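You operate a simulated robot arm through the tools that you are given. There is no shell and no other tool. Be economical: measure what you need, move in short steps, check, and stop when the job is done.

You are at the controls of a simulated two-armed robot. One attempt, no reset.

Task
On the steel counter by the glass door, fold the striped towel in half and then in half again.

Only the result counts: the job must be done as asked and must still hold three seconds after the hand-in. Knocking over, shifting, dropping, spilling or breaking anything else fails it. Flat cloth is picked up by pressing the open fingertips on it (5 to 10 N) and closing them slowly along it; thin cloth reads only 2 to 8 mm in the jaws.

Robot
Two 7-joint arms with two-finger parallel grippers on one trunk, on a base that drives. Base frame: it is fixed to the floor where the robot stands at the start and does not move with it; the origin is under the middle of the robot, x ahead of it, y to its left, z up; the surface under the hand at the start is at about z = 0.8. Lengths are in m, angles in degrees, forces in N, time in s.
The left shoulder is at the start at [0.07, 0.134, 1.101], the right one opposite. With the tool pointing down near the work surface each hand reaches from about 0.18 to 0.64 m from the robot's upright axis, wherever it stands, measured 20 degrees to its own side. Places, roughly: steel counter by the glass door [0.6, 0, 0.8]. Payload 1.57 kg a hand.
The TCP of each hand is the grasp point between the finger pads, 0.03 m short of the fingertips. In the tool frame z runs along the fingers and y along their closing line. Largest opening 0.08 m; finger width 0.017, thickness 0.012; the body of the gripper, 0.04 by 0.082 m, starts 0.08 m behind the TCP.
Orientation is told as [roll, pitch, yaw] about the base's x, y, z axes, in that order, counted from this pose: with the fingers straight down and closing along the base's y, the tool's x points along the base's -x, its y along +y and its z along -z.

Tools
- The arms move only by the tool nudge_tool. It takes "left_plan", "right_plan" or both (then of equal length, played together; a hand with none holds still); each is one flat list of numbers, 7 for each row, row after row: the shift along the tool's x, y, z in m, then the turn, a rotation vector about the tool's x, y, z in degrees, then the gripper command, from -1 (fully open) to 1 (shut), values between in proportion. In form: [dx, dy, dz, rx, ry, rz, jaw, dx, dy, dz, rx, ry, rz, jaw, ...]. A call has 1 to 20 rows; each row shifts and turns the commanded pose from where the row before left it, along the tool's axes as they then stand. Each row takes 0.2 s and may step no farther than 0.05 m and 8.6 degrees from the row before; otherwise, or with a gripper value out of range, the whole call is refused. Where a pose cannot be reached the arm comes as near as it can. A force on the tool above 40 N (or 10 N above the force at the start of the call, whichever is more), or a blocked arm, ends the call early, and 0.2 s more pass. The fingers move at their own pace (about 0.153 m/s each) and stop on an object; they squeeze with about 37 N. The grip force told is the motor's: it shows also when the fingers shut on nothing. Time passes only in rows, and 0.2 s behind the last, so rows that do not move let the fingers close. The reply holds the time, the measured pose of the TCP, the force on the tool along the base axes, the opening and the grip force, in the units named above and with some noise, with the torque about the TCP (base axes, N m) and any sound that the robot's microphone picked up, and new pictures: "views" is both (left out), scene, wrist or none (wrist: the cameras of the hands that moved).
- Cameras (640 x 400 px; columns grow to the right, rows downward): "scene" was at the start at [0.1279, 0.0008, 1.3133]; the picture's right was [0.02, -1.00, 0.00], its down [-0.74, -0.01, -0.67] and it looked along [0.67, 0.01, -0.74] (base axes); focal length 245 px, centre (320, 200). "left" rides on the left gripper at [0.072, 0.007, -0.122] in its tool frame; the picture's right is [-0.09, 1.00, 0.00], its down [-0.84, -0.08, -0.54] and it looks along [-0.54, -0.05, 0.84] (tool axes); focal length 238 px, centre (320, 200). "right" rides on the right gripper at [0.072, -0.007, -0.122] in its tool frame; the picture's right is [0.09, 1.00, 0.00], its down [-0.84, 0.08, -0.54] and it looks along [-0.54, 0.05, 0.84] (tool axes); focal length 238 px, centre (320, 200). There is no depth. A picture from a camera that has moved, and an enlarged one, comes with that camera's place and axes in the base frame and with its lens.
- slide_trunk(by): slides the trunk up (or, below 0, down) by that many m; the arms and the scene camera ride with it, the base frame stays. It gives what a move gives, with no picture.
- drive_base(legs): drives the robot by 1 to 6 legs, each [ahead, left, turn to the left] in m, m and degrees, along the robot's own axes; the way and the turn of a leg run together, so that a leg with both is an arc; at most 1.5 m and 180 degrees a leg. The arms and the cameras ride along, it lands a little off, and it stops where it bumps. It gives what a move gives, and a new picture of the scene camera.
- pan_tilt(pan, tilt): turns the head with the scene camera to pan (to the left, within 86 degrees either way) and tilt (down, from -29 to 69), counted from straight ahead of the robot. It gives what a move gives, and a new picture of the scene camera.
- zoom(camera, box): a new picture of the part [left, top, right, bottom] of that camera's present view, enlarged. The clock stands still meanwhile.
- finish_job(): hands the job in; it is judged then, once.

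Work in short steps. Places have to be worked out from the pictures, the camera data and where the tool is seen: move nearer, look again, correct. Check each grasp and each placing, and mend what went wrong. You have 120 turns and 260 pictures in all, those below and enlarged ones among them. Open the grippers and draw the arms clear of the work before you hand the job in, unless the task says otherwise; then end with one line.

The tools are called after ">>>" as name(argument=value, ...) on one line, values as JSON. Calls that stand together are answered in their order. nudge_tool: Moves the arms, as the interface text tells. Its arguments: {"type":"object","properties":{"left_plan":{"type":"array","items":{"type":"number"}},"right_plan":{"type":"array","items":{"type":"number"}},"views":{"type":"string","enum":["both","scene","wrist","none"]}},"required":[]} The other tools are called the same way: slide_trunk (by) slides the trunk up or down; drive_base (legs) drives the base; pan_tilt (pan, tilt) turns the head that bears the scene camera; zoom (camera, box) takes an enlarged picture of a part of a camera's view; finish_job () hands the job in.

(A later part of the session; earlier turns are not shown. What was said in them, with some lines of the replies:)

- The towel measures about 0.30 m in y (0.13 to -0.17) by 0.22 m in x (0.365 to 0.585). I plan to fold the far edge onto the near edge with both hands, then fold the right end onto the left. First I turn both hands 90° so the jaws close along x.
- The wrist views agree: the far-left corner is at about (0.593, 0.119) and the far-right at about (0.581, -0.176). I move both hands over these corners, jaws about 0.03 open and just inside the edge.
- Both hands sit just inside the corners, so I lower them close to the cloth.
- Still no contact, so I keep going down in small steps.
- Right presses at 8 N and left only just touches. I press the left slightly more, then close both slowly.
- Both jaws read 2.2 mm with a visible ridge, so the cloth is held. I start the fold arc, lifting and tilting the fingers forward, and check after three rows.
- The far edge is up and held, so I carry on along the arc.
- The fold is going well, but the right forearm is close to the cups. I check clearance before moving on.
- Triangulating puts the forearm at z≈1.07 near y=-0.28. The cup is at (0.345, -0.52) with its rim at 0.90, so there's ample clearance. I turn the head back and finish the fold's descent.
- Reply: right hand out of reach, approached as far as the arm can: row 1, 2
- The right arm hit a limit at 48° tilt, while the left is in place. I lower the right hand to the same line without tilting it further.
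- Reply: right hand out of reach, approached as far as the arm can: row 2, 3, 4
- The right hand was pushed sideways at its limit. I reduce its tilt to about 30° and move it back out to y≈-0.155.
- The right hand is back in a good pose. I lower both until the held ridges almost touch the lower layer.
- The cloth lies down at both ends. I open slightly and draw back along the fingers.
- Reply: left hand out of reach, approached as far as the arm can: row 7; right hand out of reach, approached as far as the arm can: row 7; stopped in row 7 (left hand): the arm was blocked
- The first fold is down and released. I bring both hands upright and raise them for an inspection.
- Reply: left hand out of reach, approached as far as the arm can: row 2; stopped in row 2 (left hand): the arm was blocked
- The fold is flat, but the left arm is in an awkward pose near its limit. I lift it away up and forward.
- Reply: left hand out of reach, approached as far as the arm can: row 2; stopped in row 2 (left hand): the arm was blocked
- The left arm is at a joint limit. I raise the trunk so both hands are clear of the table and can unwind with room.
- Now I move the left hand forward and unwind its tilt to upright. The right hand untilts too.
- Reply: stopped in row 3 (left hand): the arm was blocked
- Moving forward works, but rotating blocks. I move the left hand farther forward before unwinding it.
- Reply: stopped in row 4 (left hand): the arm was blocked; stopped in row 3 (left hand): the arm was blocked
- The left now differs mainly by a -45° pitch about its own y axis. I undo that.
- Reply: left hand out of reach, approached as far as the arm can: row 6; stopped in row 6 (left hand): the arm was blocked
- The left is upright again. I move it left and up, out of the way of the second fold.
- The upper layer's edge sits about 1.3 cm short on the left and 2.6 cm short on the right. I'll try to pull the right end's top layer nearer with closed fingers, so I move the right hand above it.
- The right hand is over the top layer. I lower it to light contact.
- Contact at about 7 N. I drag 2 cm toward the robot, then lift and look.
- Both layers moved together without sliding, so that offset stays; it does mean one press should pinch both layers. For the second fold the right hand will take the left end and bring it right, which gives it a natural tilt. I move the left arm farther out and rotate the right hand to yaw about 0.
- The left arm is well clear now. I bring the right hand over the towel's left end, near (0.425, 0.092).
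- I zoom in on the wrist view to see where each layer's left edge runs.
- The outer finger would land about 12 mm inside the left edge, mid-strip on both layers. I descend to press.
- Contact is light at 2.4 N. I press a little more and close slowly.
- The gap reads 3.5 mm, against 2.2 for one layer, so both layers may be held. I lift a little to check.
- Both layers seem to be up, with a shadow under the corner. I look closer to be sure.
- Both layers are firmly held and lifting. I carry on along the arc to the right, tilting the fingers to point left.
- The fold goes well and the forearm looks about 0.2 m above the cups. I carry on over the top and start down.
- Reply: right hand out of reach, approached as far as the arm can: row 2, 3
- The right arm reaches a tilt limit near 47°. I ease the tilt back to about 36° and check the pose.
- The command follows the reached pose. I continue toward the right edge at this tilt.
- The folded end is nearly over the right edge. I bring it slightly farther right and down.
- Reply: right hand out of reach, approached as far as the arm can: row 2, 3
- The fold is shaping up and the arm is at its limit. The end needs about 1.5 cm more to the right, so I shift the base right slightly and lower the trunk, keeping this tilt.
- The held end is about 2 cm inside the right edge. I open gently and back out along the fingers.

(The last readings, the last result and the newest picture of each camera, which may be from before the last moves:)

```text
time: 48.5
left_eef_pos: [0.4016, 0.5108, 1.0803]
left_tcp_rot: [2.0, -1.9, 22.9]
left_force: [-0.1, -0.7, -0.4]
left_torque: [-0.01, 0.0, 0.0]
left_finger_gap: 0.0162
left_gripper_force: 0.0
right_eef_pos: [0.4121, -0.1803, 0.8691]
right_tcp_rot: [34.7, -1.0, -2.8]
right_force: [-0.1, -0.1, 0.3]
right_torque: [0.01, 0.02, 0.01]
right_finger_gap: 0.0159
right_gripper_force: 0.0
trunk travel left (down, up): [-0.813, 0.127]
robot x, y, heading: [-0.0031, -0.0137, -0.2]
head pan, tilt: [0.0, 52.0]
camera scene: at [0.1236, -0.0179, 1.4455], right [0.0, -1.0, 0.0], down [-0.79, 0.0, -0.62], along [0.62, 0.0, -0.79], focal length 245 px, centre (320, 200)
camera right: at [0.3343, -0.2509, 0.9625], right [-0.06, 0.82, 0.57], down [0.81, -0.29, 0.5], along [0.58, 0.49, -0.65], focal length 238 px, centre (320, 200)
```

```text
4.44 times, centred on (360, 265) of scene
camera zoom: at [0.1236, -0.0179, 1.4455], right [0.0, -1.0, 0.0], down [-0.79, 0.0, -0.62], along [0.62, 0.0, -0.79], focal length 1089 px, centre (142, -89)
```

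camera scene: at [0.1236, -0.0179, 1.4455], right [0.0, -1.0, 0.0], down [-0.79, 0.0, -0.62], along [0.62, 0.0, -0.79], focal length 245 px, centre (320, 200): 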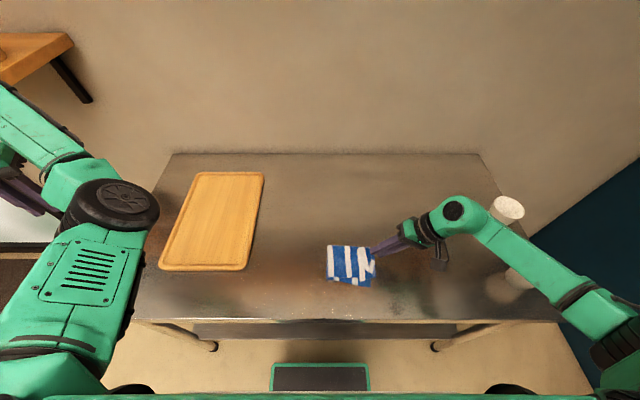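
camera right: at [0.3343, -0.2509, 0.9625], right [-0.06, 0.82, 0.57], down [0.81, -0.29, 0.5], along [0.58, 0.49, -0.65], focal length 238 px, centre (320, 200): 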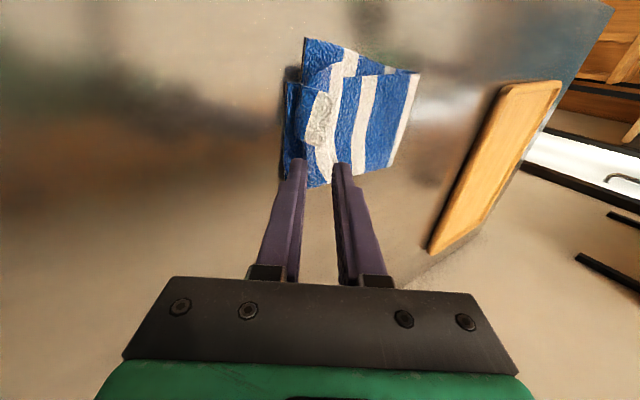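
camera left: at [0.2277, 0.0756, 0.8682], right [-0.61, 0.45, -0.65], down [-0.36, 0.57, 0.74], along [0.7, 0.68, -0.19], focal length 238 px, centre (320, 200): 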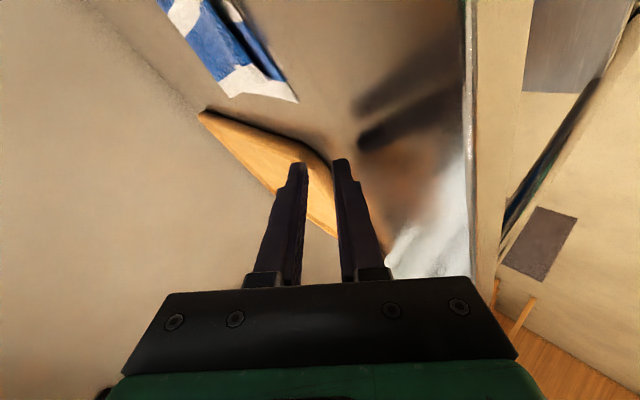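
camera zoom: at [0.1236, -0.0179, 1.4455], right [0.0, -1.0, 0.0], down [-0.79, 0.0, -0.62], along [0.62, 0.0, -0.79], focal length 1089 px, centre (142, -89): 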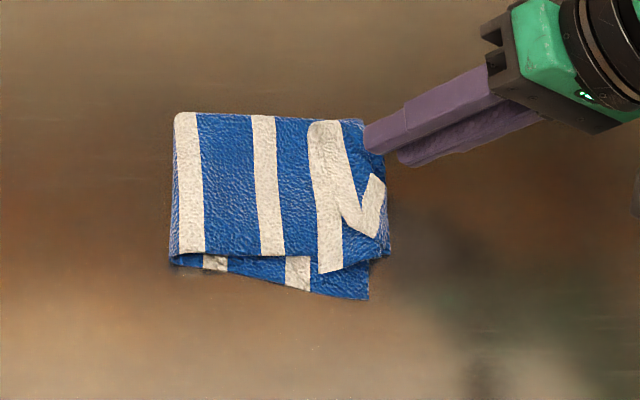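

Released, and the cloth has opened up. I raise the hand, untilt it, and inspect.

>>> nudge_tool(right_plan=[0, 0.006, -0.02, 0, 0, 0, 0.6, 0, 0.0114, -0.0164, 0, 0, 0, 0.6, 0, 0.0114, -0.0164, 0, 0, 0, 0.6, 0, 0, -0.01, 6, 0, 0, 0.6, 0, 0, -0.01, 6, 0, 0, 0.6, 0, 0, -0.01, 6, 0, 0, 0.6, 0, 0, -0.01, 6, 0, 0, 0.6, 0, 0, -0.01, 6, 0, 0, 0.6])

>>> zoom(camera="scene", box=[290, 220, 430, 310])

```text
time: 50.3
left_eef_pos: [0.4029, 0.5106, 1.0789]
left_tcp_rot: [2.1, -1.7, 22.9]
left_force: [-0.4, 0.8, 0.3]
left_torque: [-0.02, -0.02, 0.02]
left_finger_gap: 0.0162
left_gripper_force: 0.0
right_eef_pos: [0.408, -0.2038, 0.972]
right_tcp_rot: [4.6, -1.1, -2.9]
right_force: [0.2, 0.4, -0.2]
right_torque: [-0.04, 0.0, 0.03]
right_finger_gap: 0.0161
right_gripper_force: 0.1
trunk travel left (down, up): [-0.813, 0.127]
robot x, y, heading: [-0.001, -0.017, -0.2]
head pan, tilt: [0.0, 52.0]
camera scene: at [0.1243, -0.0169, 1.4454], right [0.0, -1.0, 0.0], down [-0.79, 0.0, -0.62], along [0.62, 0.0, -0.79], focal length 245 px, centre (320, 200)
camera right: at [0.3336, -0.2167, 1.0916], right [-0.04, 1.0, 0.08], down [0.83, -0.01, 0.56], along [0.56, 0.09, -0.82], focal length 238 px, centre (320, 200)
```

scene: 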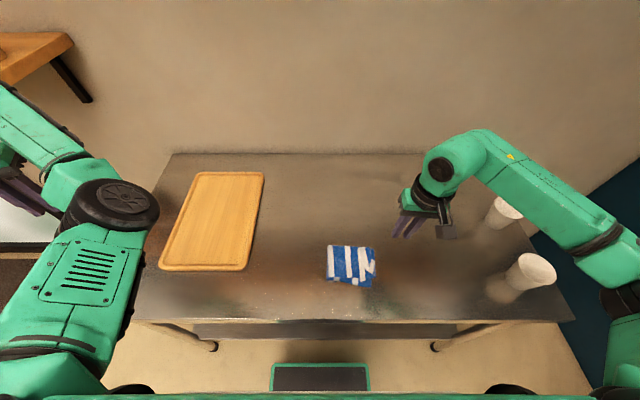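
right: 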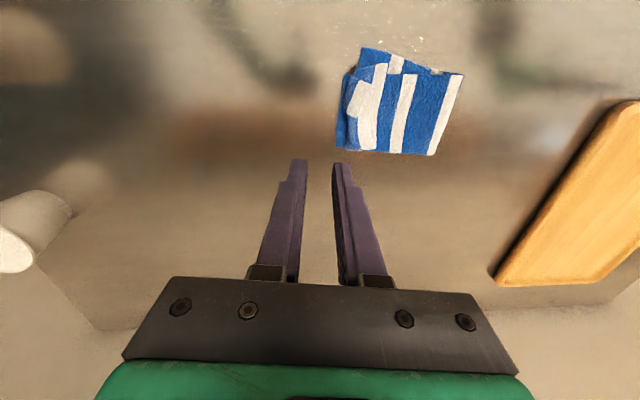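

```text
4.44 times, centred on (360, 265) of scene
camera zoom: at [0.1243, -0.0169, 1.4454], right [0.0, -1.0, 0.0], down [-0.79, 0.0, -0.62], along [0.62, 0.0, -0.79], focal length 1089 px, centre (142, -89)
```

zoom: 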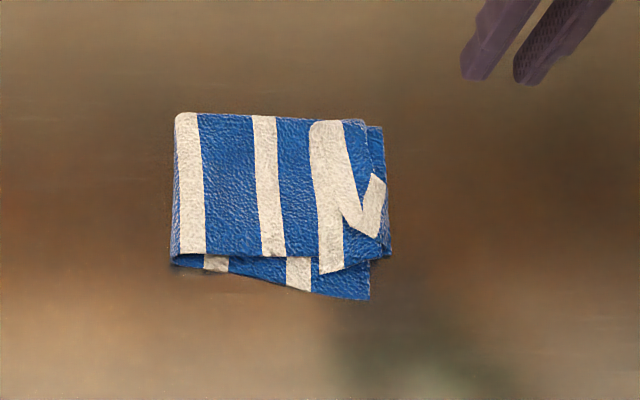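

The towel is now a compact quarter with one wrinkled corner. I zoom in to judge it.

>>> zoom(camera="scene", box=[322, 238, 382, 292])

>>> zoom(camera="right", box=[310, 30, 490, 170])

```text
7.41 times, centred on (352, 265) of scene
camera zoom: at [0.1243, -0.0169, 1.4454], right [0.0, -1.0, 0.0], down [-0.79, 0.0, -0.62], along [0.62, 0.0, -0.79], focal length 1815 px, centre (83, -282)
```

zoom: 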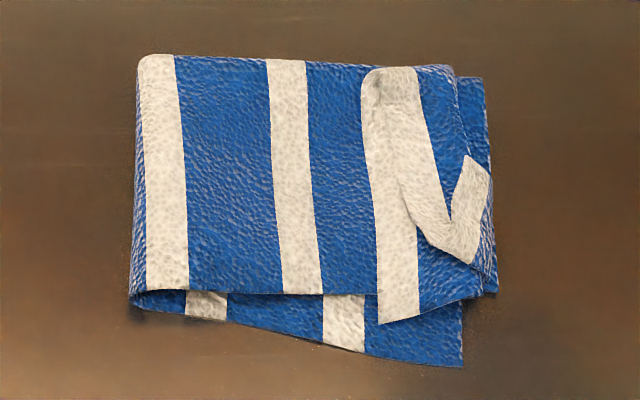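

```text
2.86 times, centred on (400, 100) of right
camera zoom: at [0.3336, -0.2167, 1.0916], right [-0.04, 1.0, 0.08], down [0.83, -0.01, 0.56], along [0.56, 0.09, -0.82], focal length 681 px, centre (91, 486)
```

zoom: 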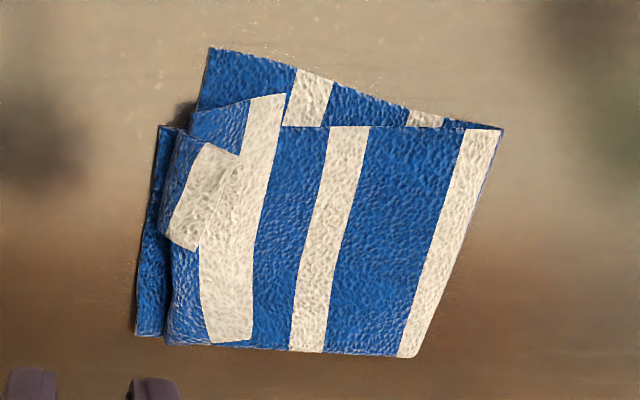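

The pinched hem of about 3 cm lies folded back on top at the right end. I move the wrist camera for a better look before deciding how to fix it.

>>> nudge_tool(right_plan=[0.018, 0.018, 0.0, 4.6, 0, 0, 0.6, 0.018, 0.018, 0.0, 0, 0, 0, 0.6, 0.018, 0.018, 0.0, 0, 0, 0, 0.6, 0.018, 0.018, 0.0, 0, 0, 0, 0.6], views="none")

>>> zoom(camera="right", box=[220, 60, 420, 200])

```text
time: 51.3
left_eef_pos: [0.4021, 0.5112, 1.0792]
left_tcp_rot: [1.9, -1.8, 22.9]
left_force: [0.1, 0.2, 0.6]
left_torque: [0.01, 0.0, 0.01]
left_finger_gap: 0.016
left_gripper_force: 0.2
right_eef_pos: [0.3401, -0.1284, 0.9725]
right_tcp_rot: [0.0, -1.0, -2.8]
right_force: [-0.5, 1.0, 0.1]
right_torque: [-0.02, -0.01, 0.01]
right_finger_gap: 0.016
right_gripper_force: 0.1
trunk travel left (down, up): [-0.813, 0.127]
robot x, y, heading: [-0.0001, -0.0186, 0.0]
head pan, tilt: [0.0, 52.0]
```

```text
2.86 times, centred on (320, 130) of right
camera zoom: at [0.2659, -0.1314, 1.092], right [-0.04, 1.0, 0.0], down [0.83, 0.04, 0.56], along [0.56, 0.02, -0.83], focal length 681 px, centre (320, 400)
```

zoom: 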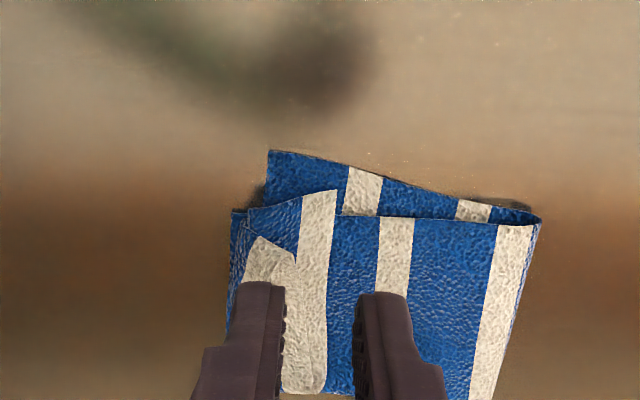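

The hem's free edge is at y≈-0.122 and its fold-back line at about -0.16, so 4 cm is turned back. I'll try to flip it out by pushing its free edge rightward with two spread fingers. First I turn the hand back to yaw -90, up high.

>>> nudge_tool(right_plan=[0, 0, 0, 0, 0, 8, -0.25, 0, 0, 0, 0, 0, 8, -0.25, 0, 0, 0, 0, 0, 8, -0.25, 0, 0, 0, 0, 0, 8, -0.25, 0, 0, 0, 0, 0, 8, -0.25, 0, 0, 0, 0, 0, 8, -0.25, 0, 0, 0, 0, 0, 8, -0.25, 0, 0, 0, 0, 0, 8, -0.25, 0, 0, 0, 0, 0, 8, -0.25, 0, 0, 0, 0, 0, 8, -0.25, 0, 0, 0, 0, 0, 7, -0.25])

```text
time: 53.7
left_eef_pos: [0.403, 0.5099, 1.08]
left_tcp_rot: [2.0, -1.8, 22.9]
left_force: [0.0, 0.1, -0.2]
left_torque: [-0.02, 0.02, 0.03]
left_finger_gap: 0.0158
left_gripper_force: 0.1
right_eef_pos: [0.3403, -0.1286, 0.9732]
right_tcp_rot: [1.0, 0.2, -90.0]
right_force: [-0.5, 0.0, -0.8]
right_torque: [0.03, 0.0, 0.0]
right_finger_gap: 0.0501
right_gripper_force: 0.0
trunk travel left (down, up): [-0.813, 0.127]
robot x, y, heading: [-0.0015, -0.0167, -0.2]
head pan, tilt: [0.0, 52.0]
camera scene: at [0.1239, -0.0177, 1.4455], right [0.0, -1.0, 0.0], down [-0.79, 0.0, -0.62], along [0.62, 0.0, -0.79], focal length 245 px, centre (320, 200)
camera right: at [0.331, -0.0577, 1.0943], right [1.0, 0.09, 0.02], down [0.07, -0.84, 0.54], along [0.07, -0.54, -0.84], focal length 238 px, centre (320, 200)
```

scene: 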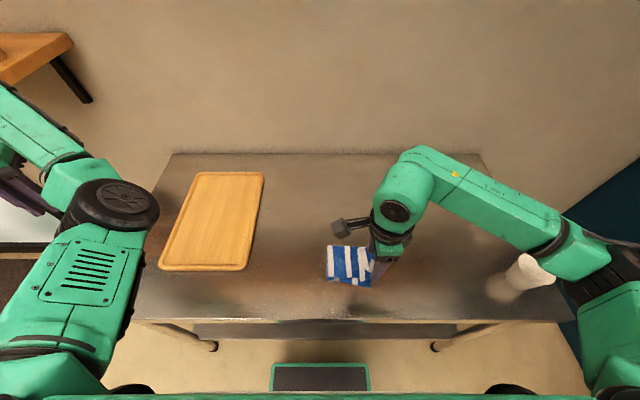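
right: 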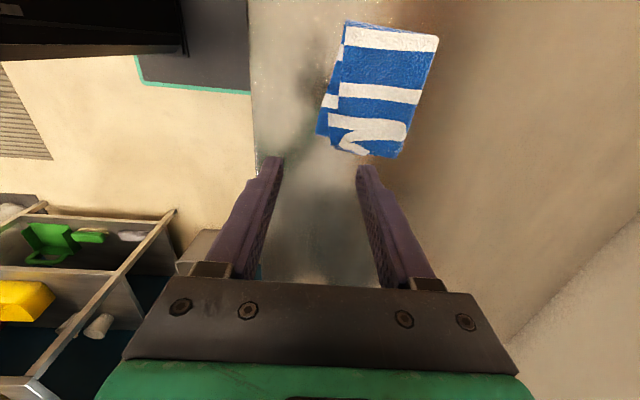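

This view faces the right end, so I zoom in to understand the hem better.

>>> zoom(camera="right", box=[300, 10, 460, 170])

```text
2.50 times, centred on (380, 90) of right
camera zoom: at [0.331, -0.0577, 1.0943], right [1.0, 0.09, 0.02], down [0.07, -0.84, 0.54], along [0.07, -0.54, -0.84], focal length 596 px, centre (170, 475)
```

zoom: 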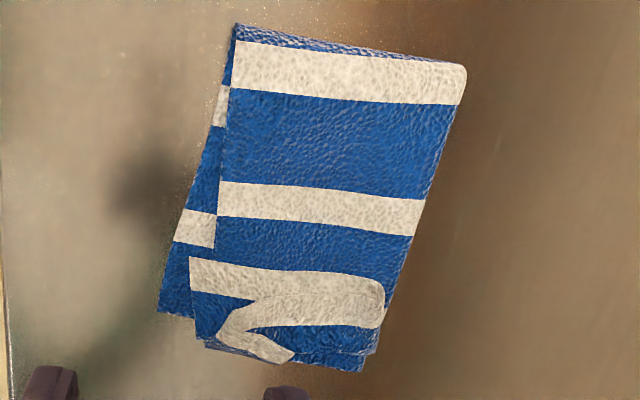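

I can't yet tell whether this is a hem or a pleat, so I bring the camera closer.

>>> nudge_tool(right_plan=[0.01, 0.017, 0.02, 0, 0, 0, -0.25, 0.01, 0.017, 0.02, 0, 0, 0, -0.25, 0.01, 0.016, 0.02, 0, 0, 0, -0.25], views="none")

>>> zoom(camera="right", box=[220, 20, 440, 180])

```text
time: 54.5
left_eef_pos: [0.403, 0.5101, 1.08]
left_tcp_rot: [1.9, -1.7, 23.0]
left_force: [-0.3, -0.1, -0.1]
left_torque: [0.0, 0.03, 0.02]
left_finger_gap: 0.0161
left_gripper_force: 0.0
right_eef_pos: [0.3921, -0.1002, 0.9153]
right_tcp_rot: [0.9, 0.1, -89.8]
right_force: [0.2, -0.2, -0.7]
right_torque: [0.01, -0.01, -0.01]
right_finger_gap: 0.0502
right_gripper_force: 0.0
trunk travel left (down, up): [-0.813, 0.127]
robot x, y, heading: [0.0041, -0.0201, -0.0]
head pan, tilt: [0.0, 52.0]
```

```text
2.50 times, centred on (330, 100) of right
camera zoom: at [0.3827, -0.0286, 1.0363], right [1.0, 0.1, 0.02], down [0.07, -0.84, 0.54], along [0.07, -0.54, -0.84], focal length 596 px, centre (295, 450)
```

zoom: 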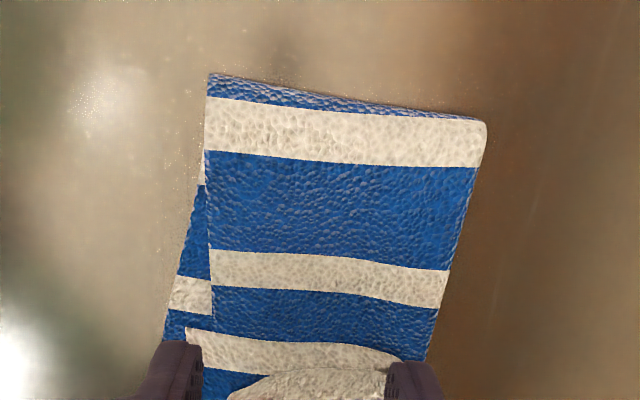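

>>> nudge_tool(right_plan=[0.035, 0, -0.01, 0, 0, 0, -0.25, 0.035, 0, -0.01, 0, 0, 0, -0.25], views="none")

>>> zoom(camera="right", box=[230, 90, 430, 290])

```text
time: 55.1
left_eef_pos: [0.4022, 0.5112, 1.0785]
left_tcp_rot: [1.9, -1.8, 22.8]
left_force: [-0.8, 0.4, 0.1]
left_torque: [0.01, -0.01, 0.0]
left_finger_gap: 0.016
left_gripper_force: 0.1
right_eef_pos: [0.3935, -0.0285, 0.9372]
right_tcp_rot: [0.9, 0.0, -89.9]
right_force: [-0.5, 0.4, 0.1]
right_torque: [-0.02, -0.01, 0.01]
right_finger_gap: 0.0501
right_gripper_force: 0.0
trunk travel left (down, up): [-0.813, 0.127]
robot x, y, heading: [0.0001, -0.0185, -0.0]
head pan, tilt: [0.0, 52.0]
```

```text
2.00 times, centred on (330, 190) of right
camera zoom: at [0.3839, 0.0438, 1.0572], right [1.0, 0.09, 0.02], down [0.07, -0.84, 0.54], along [0.07, -0.54, -0.84], focal length 477 px, centre (300, 220)
```

zoom: 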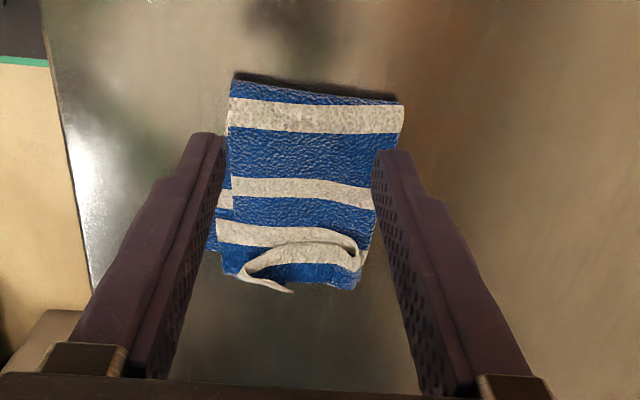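

>>> zoom(camera="right", box=[290, 180, 370, 240])

>>> zoom(camera="scene", box=[330, 235, 390, 295])

```text
6.67 times, centred on (330, 210) of right
camera zoom: at [0.3839, 0.0438, 1.0572], right [1.0, 0.09, 0.02], down [0.07, -0.84, 0.54], along [0.07, -0.54, -0.84], focal length 1589 px, centre (253, 133)
```

zoom: 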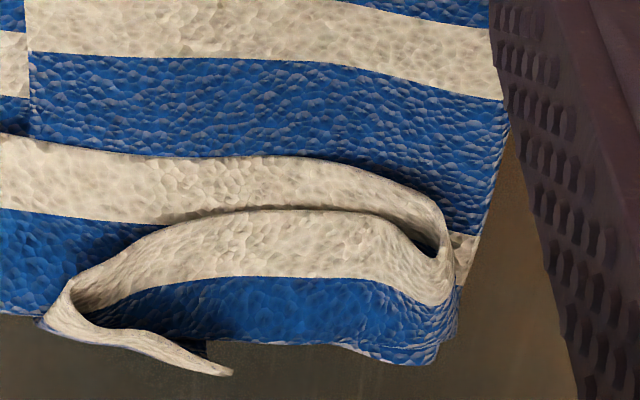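

```text
6.67 times, centred on (360, 265) of scene
camera zoom: at [0.1245, -0.0152, 1.4454], right [0.0, -1.0, 0.0], down [-0.79, 0.0, -0.62], along [0.62, 0.0, -0.79], focal length 1634 px, centre (53, -233)
```

zoom: 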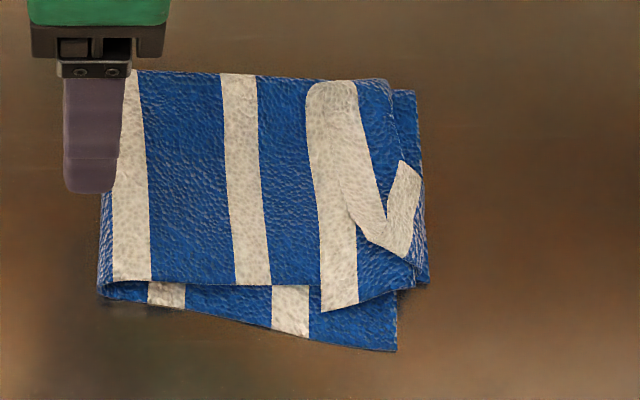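

Now it's clear: both layers' ends, about 4 cm and 2 cm, are turned back with their free edges facing left and slightly raised. I bring the spread fingers down just left of those edges.

>>> nudge_tool(right_plan=[-0.018, 0.002, 0.01, 0, 0, 0, -0.25, -0.018, 0.002, 0.02, 0, 0, 0, -0.25, -0.018, 0.002, 0.02, 0, 0, 0, -0.25, -0.016, 0.001, 0.02, 0, 0, 0, -0.25, 0, 0, 0.015, 0, 0, 0, -0.25, 0, 0, 0.01, 0, 0, 0, -0.25])

```text
time: 56.5
left_eef_pos: [0.4035, 0.5097, 1.081]
left_tcp_rot: [1.9, -1.9, 22.9]
left_force: [-0.2, 0.2, 0.9]
left_torque: [0.02, 0.02, 0.01]
left_finger_gap: 0.016
left_gripper_force: 0.1
right_eef_pos: [0.3993, -0.1014, 0.8404]
right_tcp_rot: [1.0, 0.2, -89.8]
right_force: [-0.5, 0.1, -0.5]
right_torque: [-0.02, -0.01, -0.04]
right_finger_gap: 0.0502
right_gripper_force: 0.1
trunk travel left (down, up): [-0.813, 0.127]
robot x, y, heading: [0.0018, -0.0166, -0.2]
head pan, tilt: [0.0, 52.0]
camera scene: at [0.124, -0.0178, 1.4455], right [0.0, -1.0, 0.0], down [-0.79, 0.0, -0.62], along [0.62, 0.0, -0.79], focal length 245 px, centre (320, 200)
camera right: at [0.391, -0.0291, 0.9606], right [1.0, 0.1, 0.02], down [0.07, -0.84, 0.54], along [0.07, -0.54, -0.84], focal length 238 px, centre (320, 200)
```

scene: 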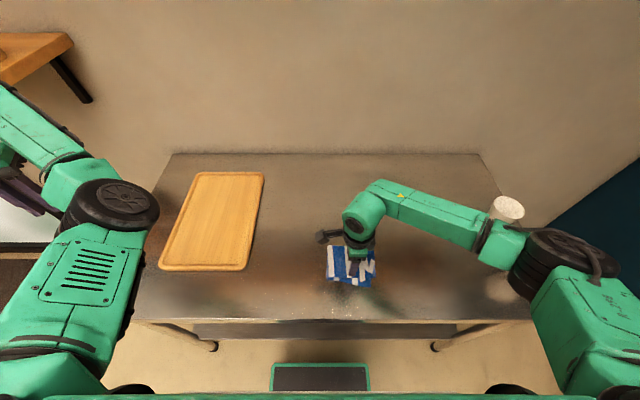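
right: 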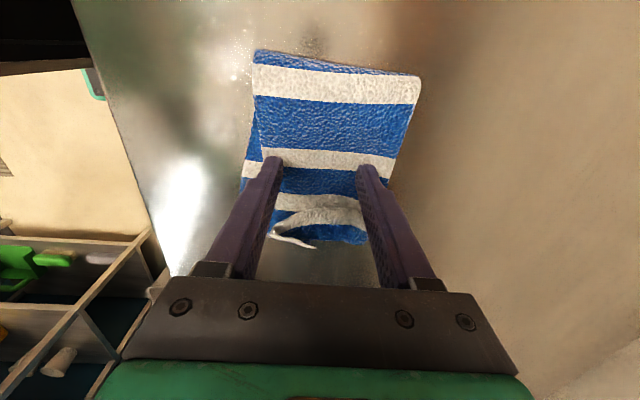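

>>> nudge_tool(right_plan=[0, 0, 0.002, 0, 0, 0, -0.25, 0, 0, 0.0015, 0, 0, 0, -0.25], views="none")

>>> nudge_tool(right_plan=[-0.006, 0, 0.001, 0, 0, 0, -0.25, -0.006, 0, 0, 0, 0, 0, -0.25, -0.006, 0, 0, 0, 0, 0, -0.25, -0.006, 0, 0, 0, 0, 0, -0.25, -0.006, 0, 0, 0, 0, 0, -0.25], views="wrist")

>>> zoom(camera="scene", box=[310, 225, 410, 300])

```text
time: 57.1
left_eef_pos: [0.4017, 0.5098, 1.0799]
left_tcp_rot: [1.9, -1.9, 23.0]
left_force: [0.4, -0.2, -0.5]
left_torque: [-0.02, 0.01, -0.04]
left_finger_gap: 0.0159
left_gripper_force: 0.0
right_eef_pos: [0.4, -0.0987, 0.8362]
right_tcp_rot: [1.0, 0.1, -89.8]
right_force: [1.1, -0.5, 0.4]
right_torque: [0.01, 0.02, 0.0]
right_finger_gap: 0.0501
right_gripper_force: 0.0
trunk travel left (down, up): [-0.813, 0.127]
robot x, y, heading: [0.0001, -0.02, -0.0]
head pan, tilt: [0.0, 52.0]
```

```text
time: 58.3
left_eef_pos: [0.4019, 0.5107, 1.0791]
left_tcp_rot: [2.1, -2.0, 22.8]
left_force: [-0.9, -0.5, 0.2]
left_torque: [0.03, 0.0, 0.0]
left_finger_gap: 0.0162
left_gripper_force: 0.1
right_eef_pos: [0.3988, -0.1303, 0.8355]
right_tcp_rot: [1.0, 0.1, -89.8]
right_force: [-0.2, 0.4, 4.3]
right_torque: [0.01, 0.08, -0.01]
right_finger_gap: 0.0498
right_gripper_force: 0.1
trunk travel left (down, up): [-0.813, 0.127]
robot x, y, heading: [-0.0015, -0.0168, 0.2]
head pan, tilt: [0.0, 52.0]
camera right: at [0.3899, -0.058, 0.9556], right [1.0, 0.1, 0.02], down [0.07, -0.84, 0.54], along [0.07, -0.54, -0.84], focal length 238 px, centre (320, 200)
```

right: 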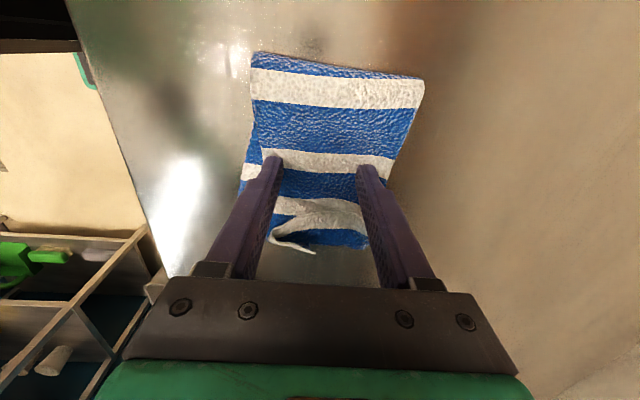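

```text
5.33 times, centred on (360, 262) of scene
camera zoom: at [0.1232, -0.0177, 1.4455], right [0.0, -1.0, 0.0], down [-0.79, 0.0, -0.62], along [0.62, 0.0, -0.79], focal length 1307 px, centre (107, -133)
```

zoom: 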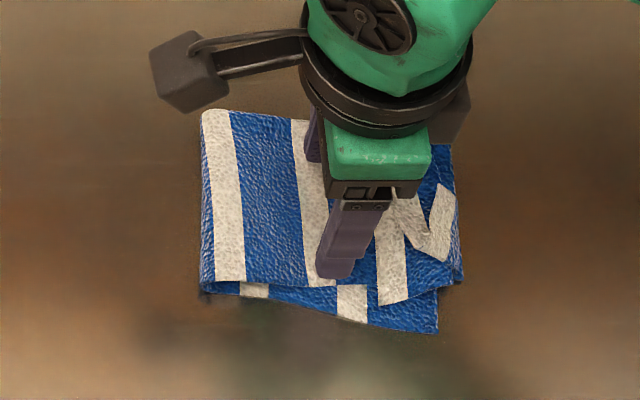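

The fingertips touched the top and dragged the whole stack. I raise them 3 mm and sweep again without touching the layer underneath.

>>> nudge_tool(right_plan=[0, 0, -0.003, 0, 0, 0, -0.25, -0.006, 0, 0, 0, 0, 0, -0.25, -0.006, 0, 0, 0, 0, 0, -0.25, -0.006, 0, 0, 0, 0, 0, -0.25, -0.006, 0, 0, 0, 0, 0, -0.25, -0.006, 0, 0, 0, 0, 0, -0.25], views="wrist")

>>> zoom(camera="scene", box=[310, 225, 410, 300])

```text
time: 59.7
left_eef_pos: [0.402, 0.5089, 1.0801]
left_tcp_rot: [2.1, -1.8, 22.8]
left_force: [-0.1, 0.3, -0.1]
left_torque: [0.03, 0.0, -0.02]
left_finger_gap: 0.0162
left_gripper_force: 0.1
right_eef_pos: [0.3987, -0.16, 0.8384]
right_tcp_rot: [1.0, 0.1, -89.7]
right_force: [0.7, -0.2, 1.0]
right_torque: [0.04, 0.02, 0.01]
right_finger_gap: 0.0501
right_gripper_force: 0.1
trunk travel left (down, up): [-0.813, 0.127]
robot x, y, heading: [0.0024, -0.018, -0.1]
head pan, tilt: [0.0, 52.0]
camera right: at [0.3907, -0.088, 0.959], right [1.0, 0.1, 0.02], down [0.07, -0.84, 0.54], along [0.07, -0.54, -0.84], focal length 238 px, centre (320, 200)
```

right: 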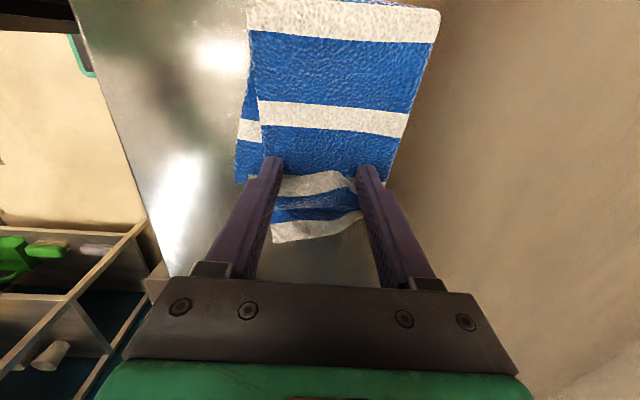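

```text
5.33 times, centred on (360, 262) of scene
camera zoom: at [0.1238, -0.018, 1.4455], right [0.0, -1.0, 0.0], down [-0.79, 0.0, -0.62], along [0.62, 0.0, -0.79], focal length 1307 px, centre (107, -133)
```

zoom: 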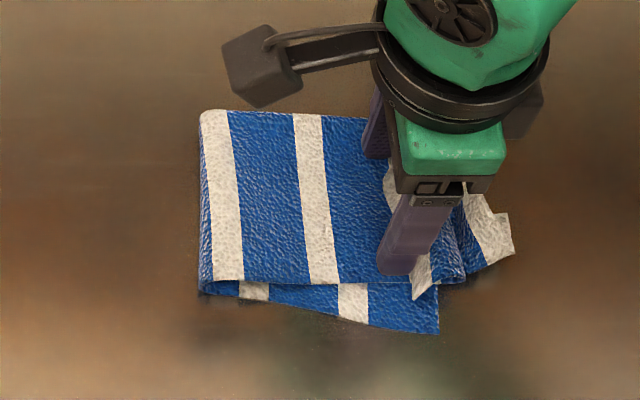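

That works: the inner layer's end has flipped out and the outer one is being pushed. I continue the sweep.

>>> nudge_tool(right_plan=[-0.007, 0, 0, 0, 0, 0, -0.25, -0.007, 0, 0, 0, 0, 0, -0.25, -0.007, 0, 0, 0, 0, 0, -0.25, -0.007, 0, 0, 0, 0, 0, -0.25, -0.007, 0, 0, 0, 0, 0, -0.25, -0.007, 0, 0, 0, 0, 0, -0.25], views="wrist")

>>> zoom(camera="scene", box=[310, 225, 410, 300])

```text
time: 61.1
left_eef_pos: [0.403, 0.5101, 1.0807]
left_tcp_rot: [2.1, -1.9, 22.9]
left_force: [-0.4, -0.4, -0.3]
left_torque: [-0.01, 0.0, -0.03]
left_finger_gap: 0.016
left_gripper_force: 0.1
right_eef_pos: [0.399, -0.2007, 0.8389]
right_tcp_rot: [1.0, 0.1, -89.8]
right_force: [-0.4, 0.1, 0.5]
right_torque: [-0.01, 0.0, -0.01]
right_finger_gap: 0.0502
right_gripper_force: 0.1
trunk travel left (down, up): [-0.813, 0.127]
robot x, y, heading: [0.0012, -0.02, 0.1]
head pan, tilt: [0.0, 52.0]
camera right: at [0.3906, -0.1298, 0.9585], right [1.0, 0.1, 0.02], down [0.07, -0.84, 0.54], along [0.07, -0.54, -0.84], focal length 238 px, centre (320, 200)
```

right: 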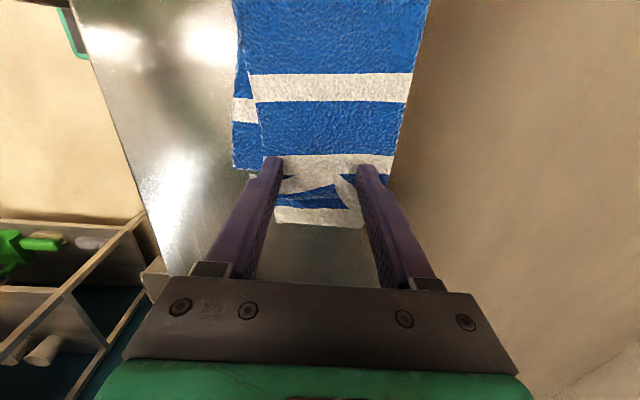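

```text
5.33 times, centred on (360, 262) of scene
camera zoom: at [0.1237, -0.018, 1.4455], right [0.0, -1.0, 0.0], down [-0.79, 0.0, -0.62], along [0.62, 0.0, -0.79], focal length 1307 px, centre (107, -133)
```

zoom: 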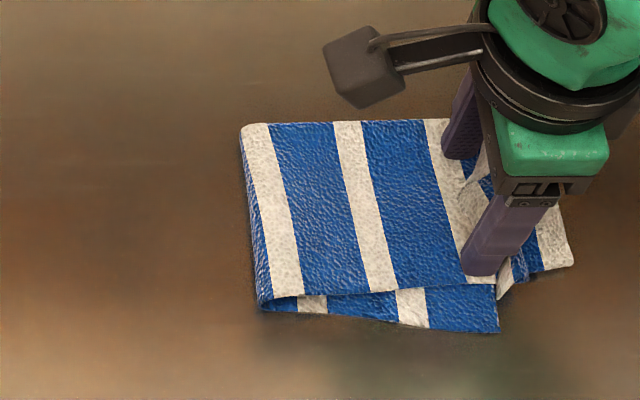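

The outer hem is nearly over and the stack has started to move. I raise 4 mm and finish the sweep.

>>> nudge_tool(right_plan=[0, 0, -0.004, 0, 0, 0, -0.25, -0.007, 0, 0, 0, 0, 0, -0.25, -0.007, 0, 0, 0, 0, 0, -0.25, -0.007, 0, 0, 0, 0, 0, -0.25, -0.007, 0, 0, 0, 0, 0, -0.25], views="wrist")

>>> zoom(camera="scene", box=[310, 225, 410, 300])

```text
time: 62.3
left_eef_pos: [0.4019, 0.5098, 1.0808]
left_tcp_rot: [1.9, -2.0, 22.9]
left_force: [0.1, 0.1, -0.3]
left_torque: [0.0, 0.01, -0.01]
left_finger_gap: 0.0157
left_gripper_force: 0.0
right_eef_pos: [0.3995, -0.2295, 0.8417]
right_tcp_rot: [1.0, 0.0, -89.9]
right_force: [0.4, 0.6, -0.1]
right_torque: [-0.02, 0.0, 0.03]
right_finger_gap: 0.0501
right_gripper_force: 0.1
trunk travel left (down, up): [-0.813, 0.127]
robot x, y, heading: [-0.0019, -0.0175, -0.2]
head pan, tilt: [0.0, 52.0]
camera right: at [0.3901, -0.1579, 0.962], right [1.0, 0.1, 0.02], down [0.07, -0.84, 0.54], along [0.07, -0.54, -0.84], focal length 238 px, centre (320, 200)
```

right: 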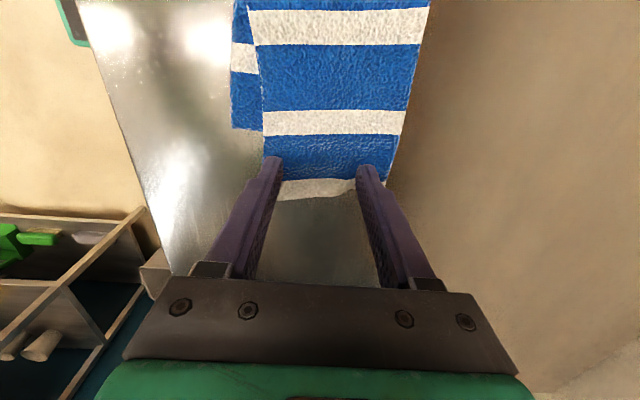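

```text
5.33 times, centred on (360, 262) of scene
camera zoom: at [0.1237, -0.0181, 1.4455], right [0.0, -1.0, 0.0], down [-0.79, 0.0, -0.62], along [0.62, 0.0, -0.79], focal length 1307 px, centre (107, -133)
```

zoom: 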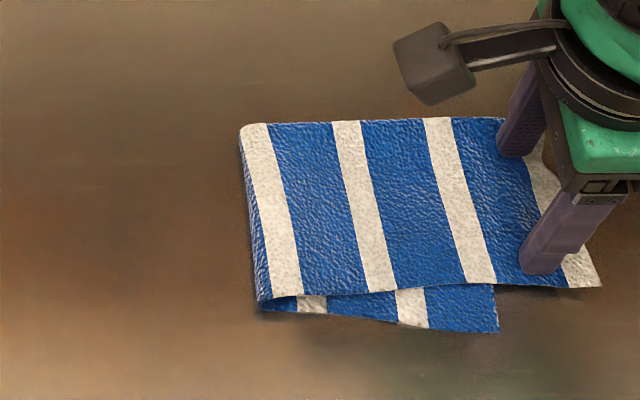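

The top is flat now, but its edge (y≈-0.26) overhangs the bottom edge (≈-0.21) by about 4.5 cm, so the crease must move about 2 cm left. I'll pinch the overhanging end and re-lay it. First I raise the hand and rotate it to yaw 0.

>>> nudge_tool(right_plan=[0, 0, -0.03, 0, 0, 0, 0.5, 0, 0, -0.03, 0, 0, -8, 0.5, 0, 0, -0.02, 0, 0, -8, 0.5, 0, 0, 0, 0, 0, -8, 0.5, 0, 0, 0, 0, 0, -8, 0.5, 0, 0, 0, 0, 0, -8, 0.5, 0, 0, 0, 0, 0, -8, 0.5, 0, 0, 0, 0, 0, -8, 0.5, 0, 0, 0, 0, 0, -8, 0.5, 0, 0, 0, 0, 0, -8, 0.5, 0, 0, 0, 0, 0, -8, 0.5, 0, 0, 0, 0, 0, -8, 0.5])

>>> zoom(camera="scene", box=[310, 225, 410, 300])

```text
time: 64.9
left_eef_pos: [0.4031, 0.5109, 1.0798]
left_tcp_rot: [2.0, -1.9, 22.9]
left_force: [0.2, 0.0, -0.5]
left_torque: [-0.02, -0.01, -0.01]
left_finger_gap: 0.0159
left_gripper_force: 0.0
right_eef_pos: [0.3981, -0.2295, 0.9222]
right_tcp_rot: [0.1, -1.0, -1.6]
right_force: [-0.3, 0.3, 0.1]
right_torque: [0.03, -0.03, 0.02]
right_finger_gap: 0.02
right_gripper_force: 0.1
trunk travel left (down, up): [-0.813, 0.127]
robot x, y, heading: [0.0001, -0.018, 0.1]
head pan, tilt: [0.0, 52.0]
camera scene: at [0.1239, -0.0178, 1.4455], right [0.0, -1.0, 0.0], down [-0.79, 0.0, -0.62], along [0.62, 0.0, -0.79], focal length 245 px, centre (320, 200)
camera right: at [0.3241, -0.2342, 1.0419], right [-0.06, 1.0, 0.0], down [0.83, 0.05, 0.56], along [0.56, 0.04, -0.83], focal length 238 px, centre (320, 200)
```

scene: 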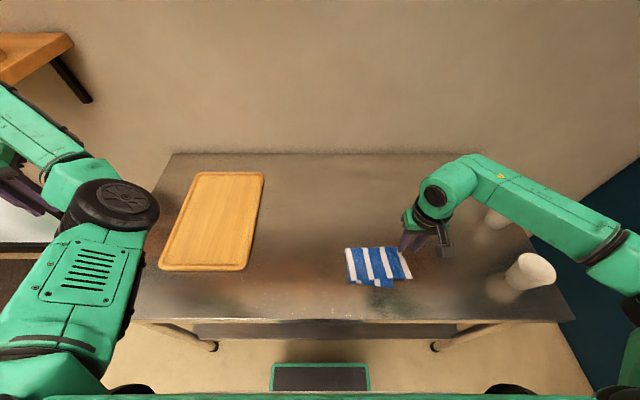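
right: 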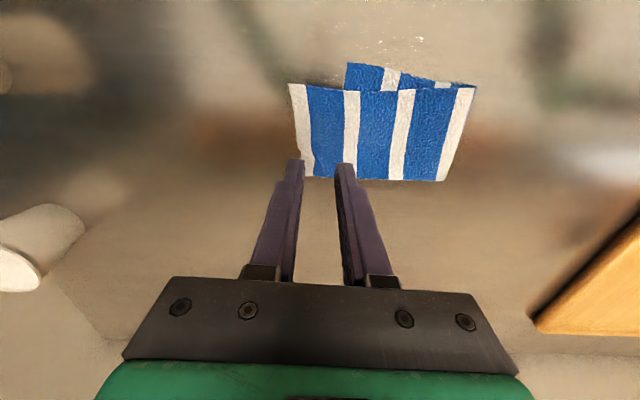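

```text
5.33 times, centred on (360, 262) of scene
camera zoom: at [0.1239, -0.0178, 1.4455], right [0.0, -1.0, 0.0], down [-0.79, 0.0, -0.62], along [0.62, 0.0, -0.79], focal length 1307 px, centre (107, -133)
```

zoom: 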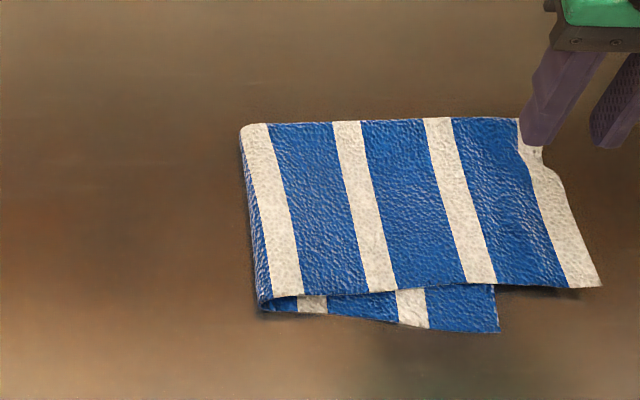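

The far corners already coincide within about 1 cm. The near-side mismatch is just skew from the strip itself, and the footprint is a neat quarter (about 0.16 × 0.12). Re-laying it risks more than it gains, so I raise the right hand clear, open both grippers and do a final check.

>>> nudge_tool(left_plan=[0, 0, 0, 0, 0, 0, -1, 0, 0, 0, 0, 0, 0, -1, 0, 0, 0, 0, 0, 0, -1, 0, 0, 0, 0, 0, 0, -1], right_plan=[0, 0, -0.03, 0, 0, 0, 0.5, 0, 0, -0.03, 0, 0, 0, 0, 0, -0.01, -0.03, 0, 0, 0, -1, 0, -0.01, -0.02, 0, 0, 0, -1])

>>> zoom(camera="scene", box=[320, 225, 430, 305])

```text
time: 65.9
left_eef_pos: [0.4009, 0.5104, 1.0813]
left_tcp_rot: [1.9, -1.9, 23.0]
left_force: [-0.6, -0.4, -0.8]
left_torque: [0.0, 0.0, -0.01]
left_finger_gap: 0.0802
left_gripper_force: 0.0
right_eef_pos: [0.3956, -0.2493, 1.0313]
right_tcp_rot: [0.1, -1.0, -1.7]
right_force: [0.5, 0.0, 0.9]
right_torque: [0.02, -0.01, -0.03]
right_finger_gap: 0.0797
right_gripper_force: 0.0
trunk travel left (down, up): [-0.813, 0.127]
robot x, y, heading: [-0.0004, -0.014, -0.2]
head pan, tilt: [0.0, 52.0]
camera scene: at [0.1234, -0.0181, 1.4455], right [0.0, -1.0, 0.0], down [-0.79, 0.0, -0.62], along [0.62, 0.0, -0.79], focal length 245 px, centre (320, 200)
camera right: at [0.3206, -0.2549, 1.1513], right [-0.06, 1.0, 0.0], down [0.83, 0.05, 0.56], along [0.56, 0.03, -0.83], focal length 238 px, centre (320, 200)
camera left: at [0.3317, 0.483, 1.1999], right [-0.3, 0.95, 0.04], down [0.79, 0.23, 0.57], along [0.53, 0.2, -0.82], focal length 238 px, centre (320, 200)
```

scene: 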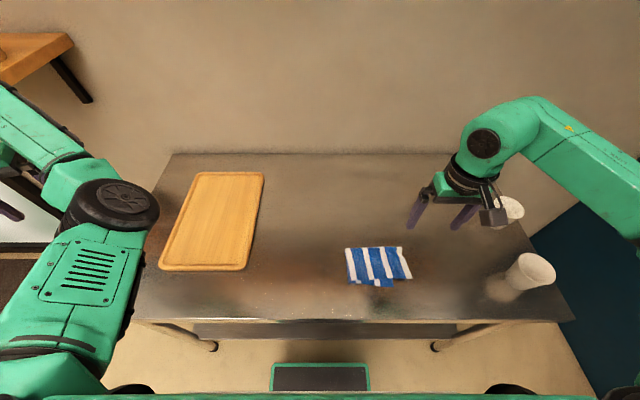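
right: 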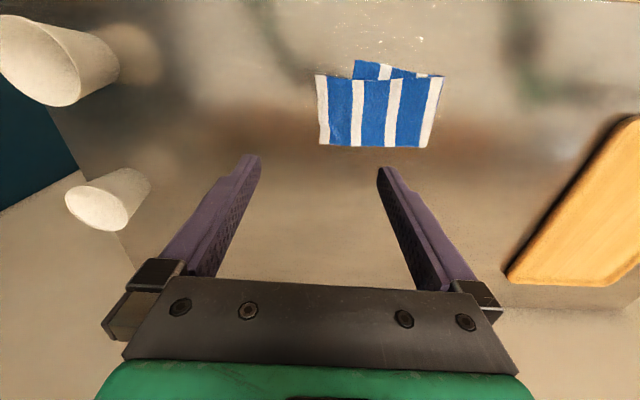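
left: 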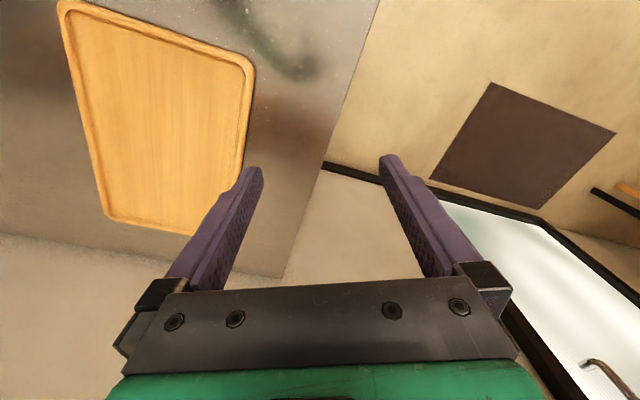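

```text
5.00 times, centred on (375, 265) of scene
camera zoom: at [0.1234, -0.0181, 1.4455], right [0.0, -1.0, 0.0], down [-0.79, 0.0, -0.62], along [0.62, 0.0, -0.79], focal length 1225 px, centre (45, -125)
```

zoom: 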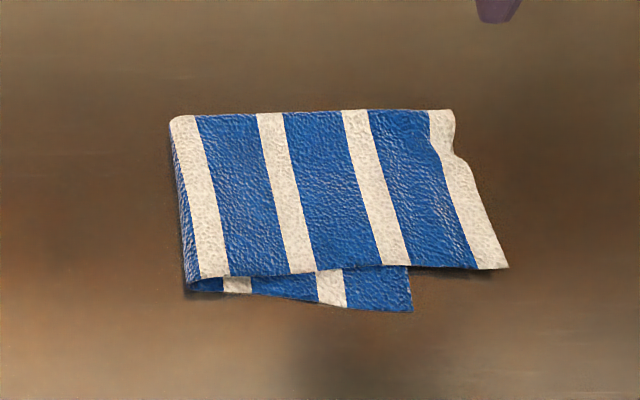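

The towel is folded in quarters and lying flat, the board and cups haven't moved, and both grippers are open and clear. I hand in.

>>> finish_job()

```text
The job is handed in.
```

I folded the striped towel in half and then in half again; it lies flat on the counter as a compact quarter. The edges aren't perfectly aligned: at the near-right corner the top layers overhang the bottom one by about 5 cm. The board and cups look unmoved in the last picture, though the towel slid several centimetres to the right. Both grippers are open and clear.
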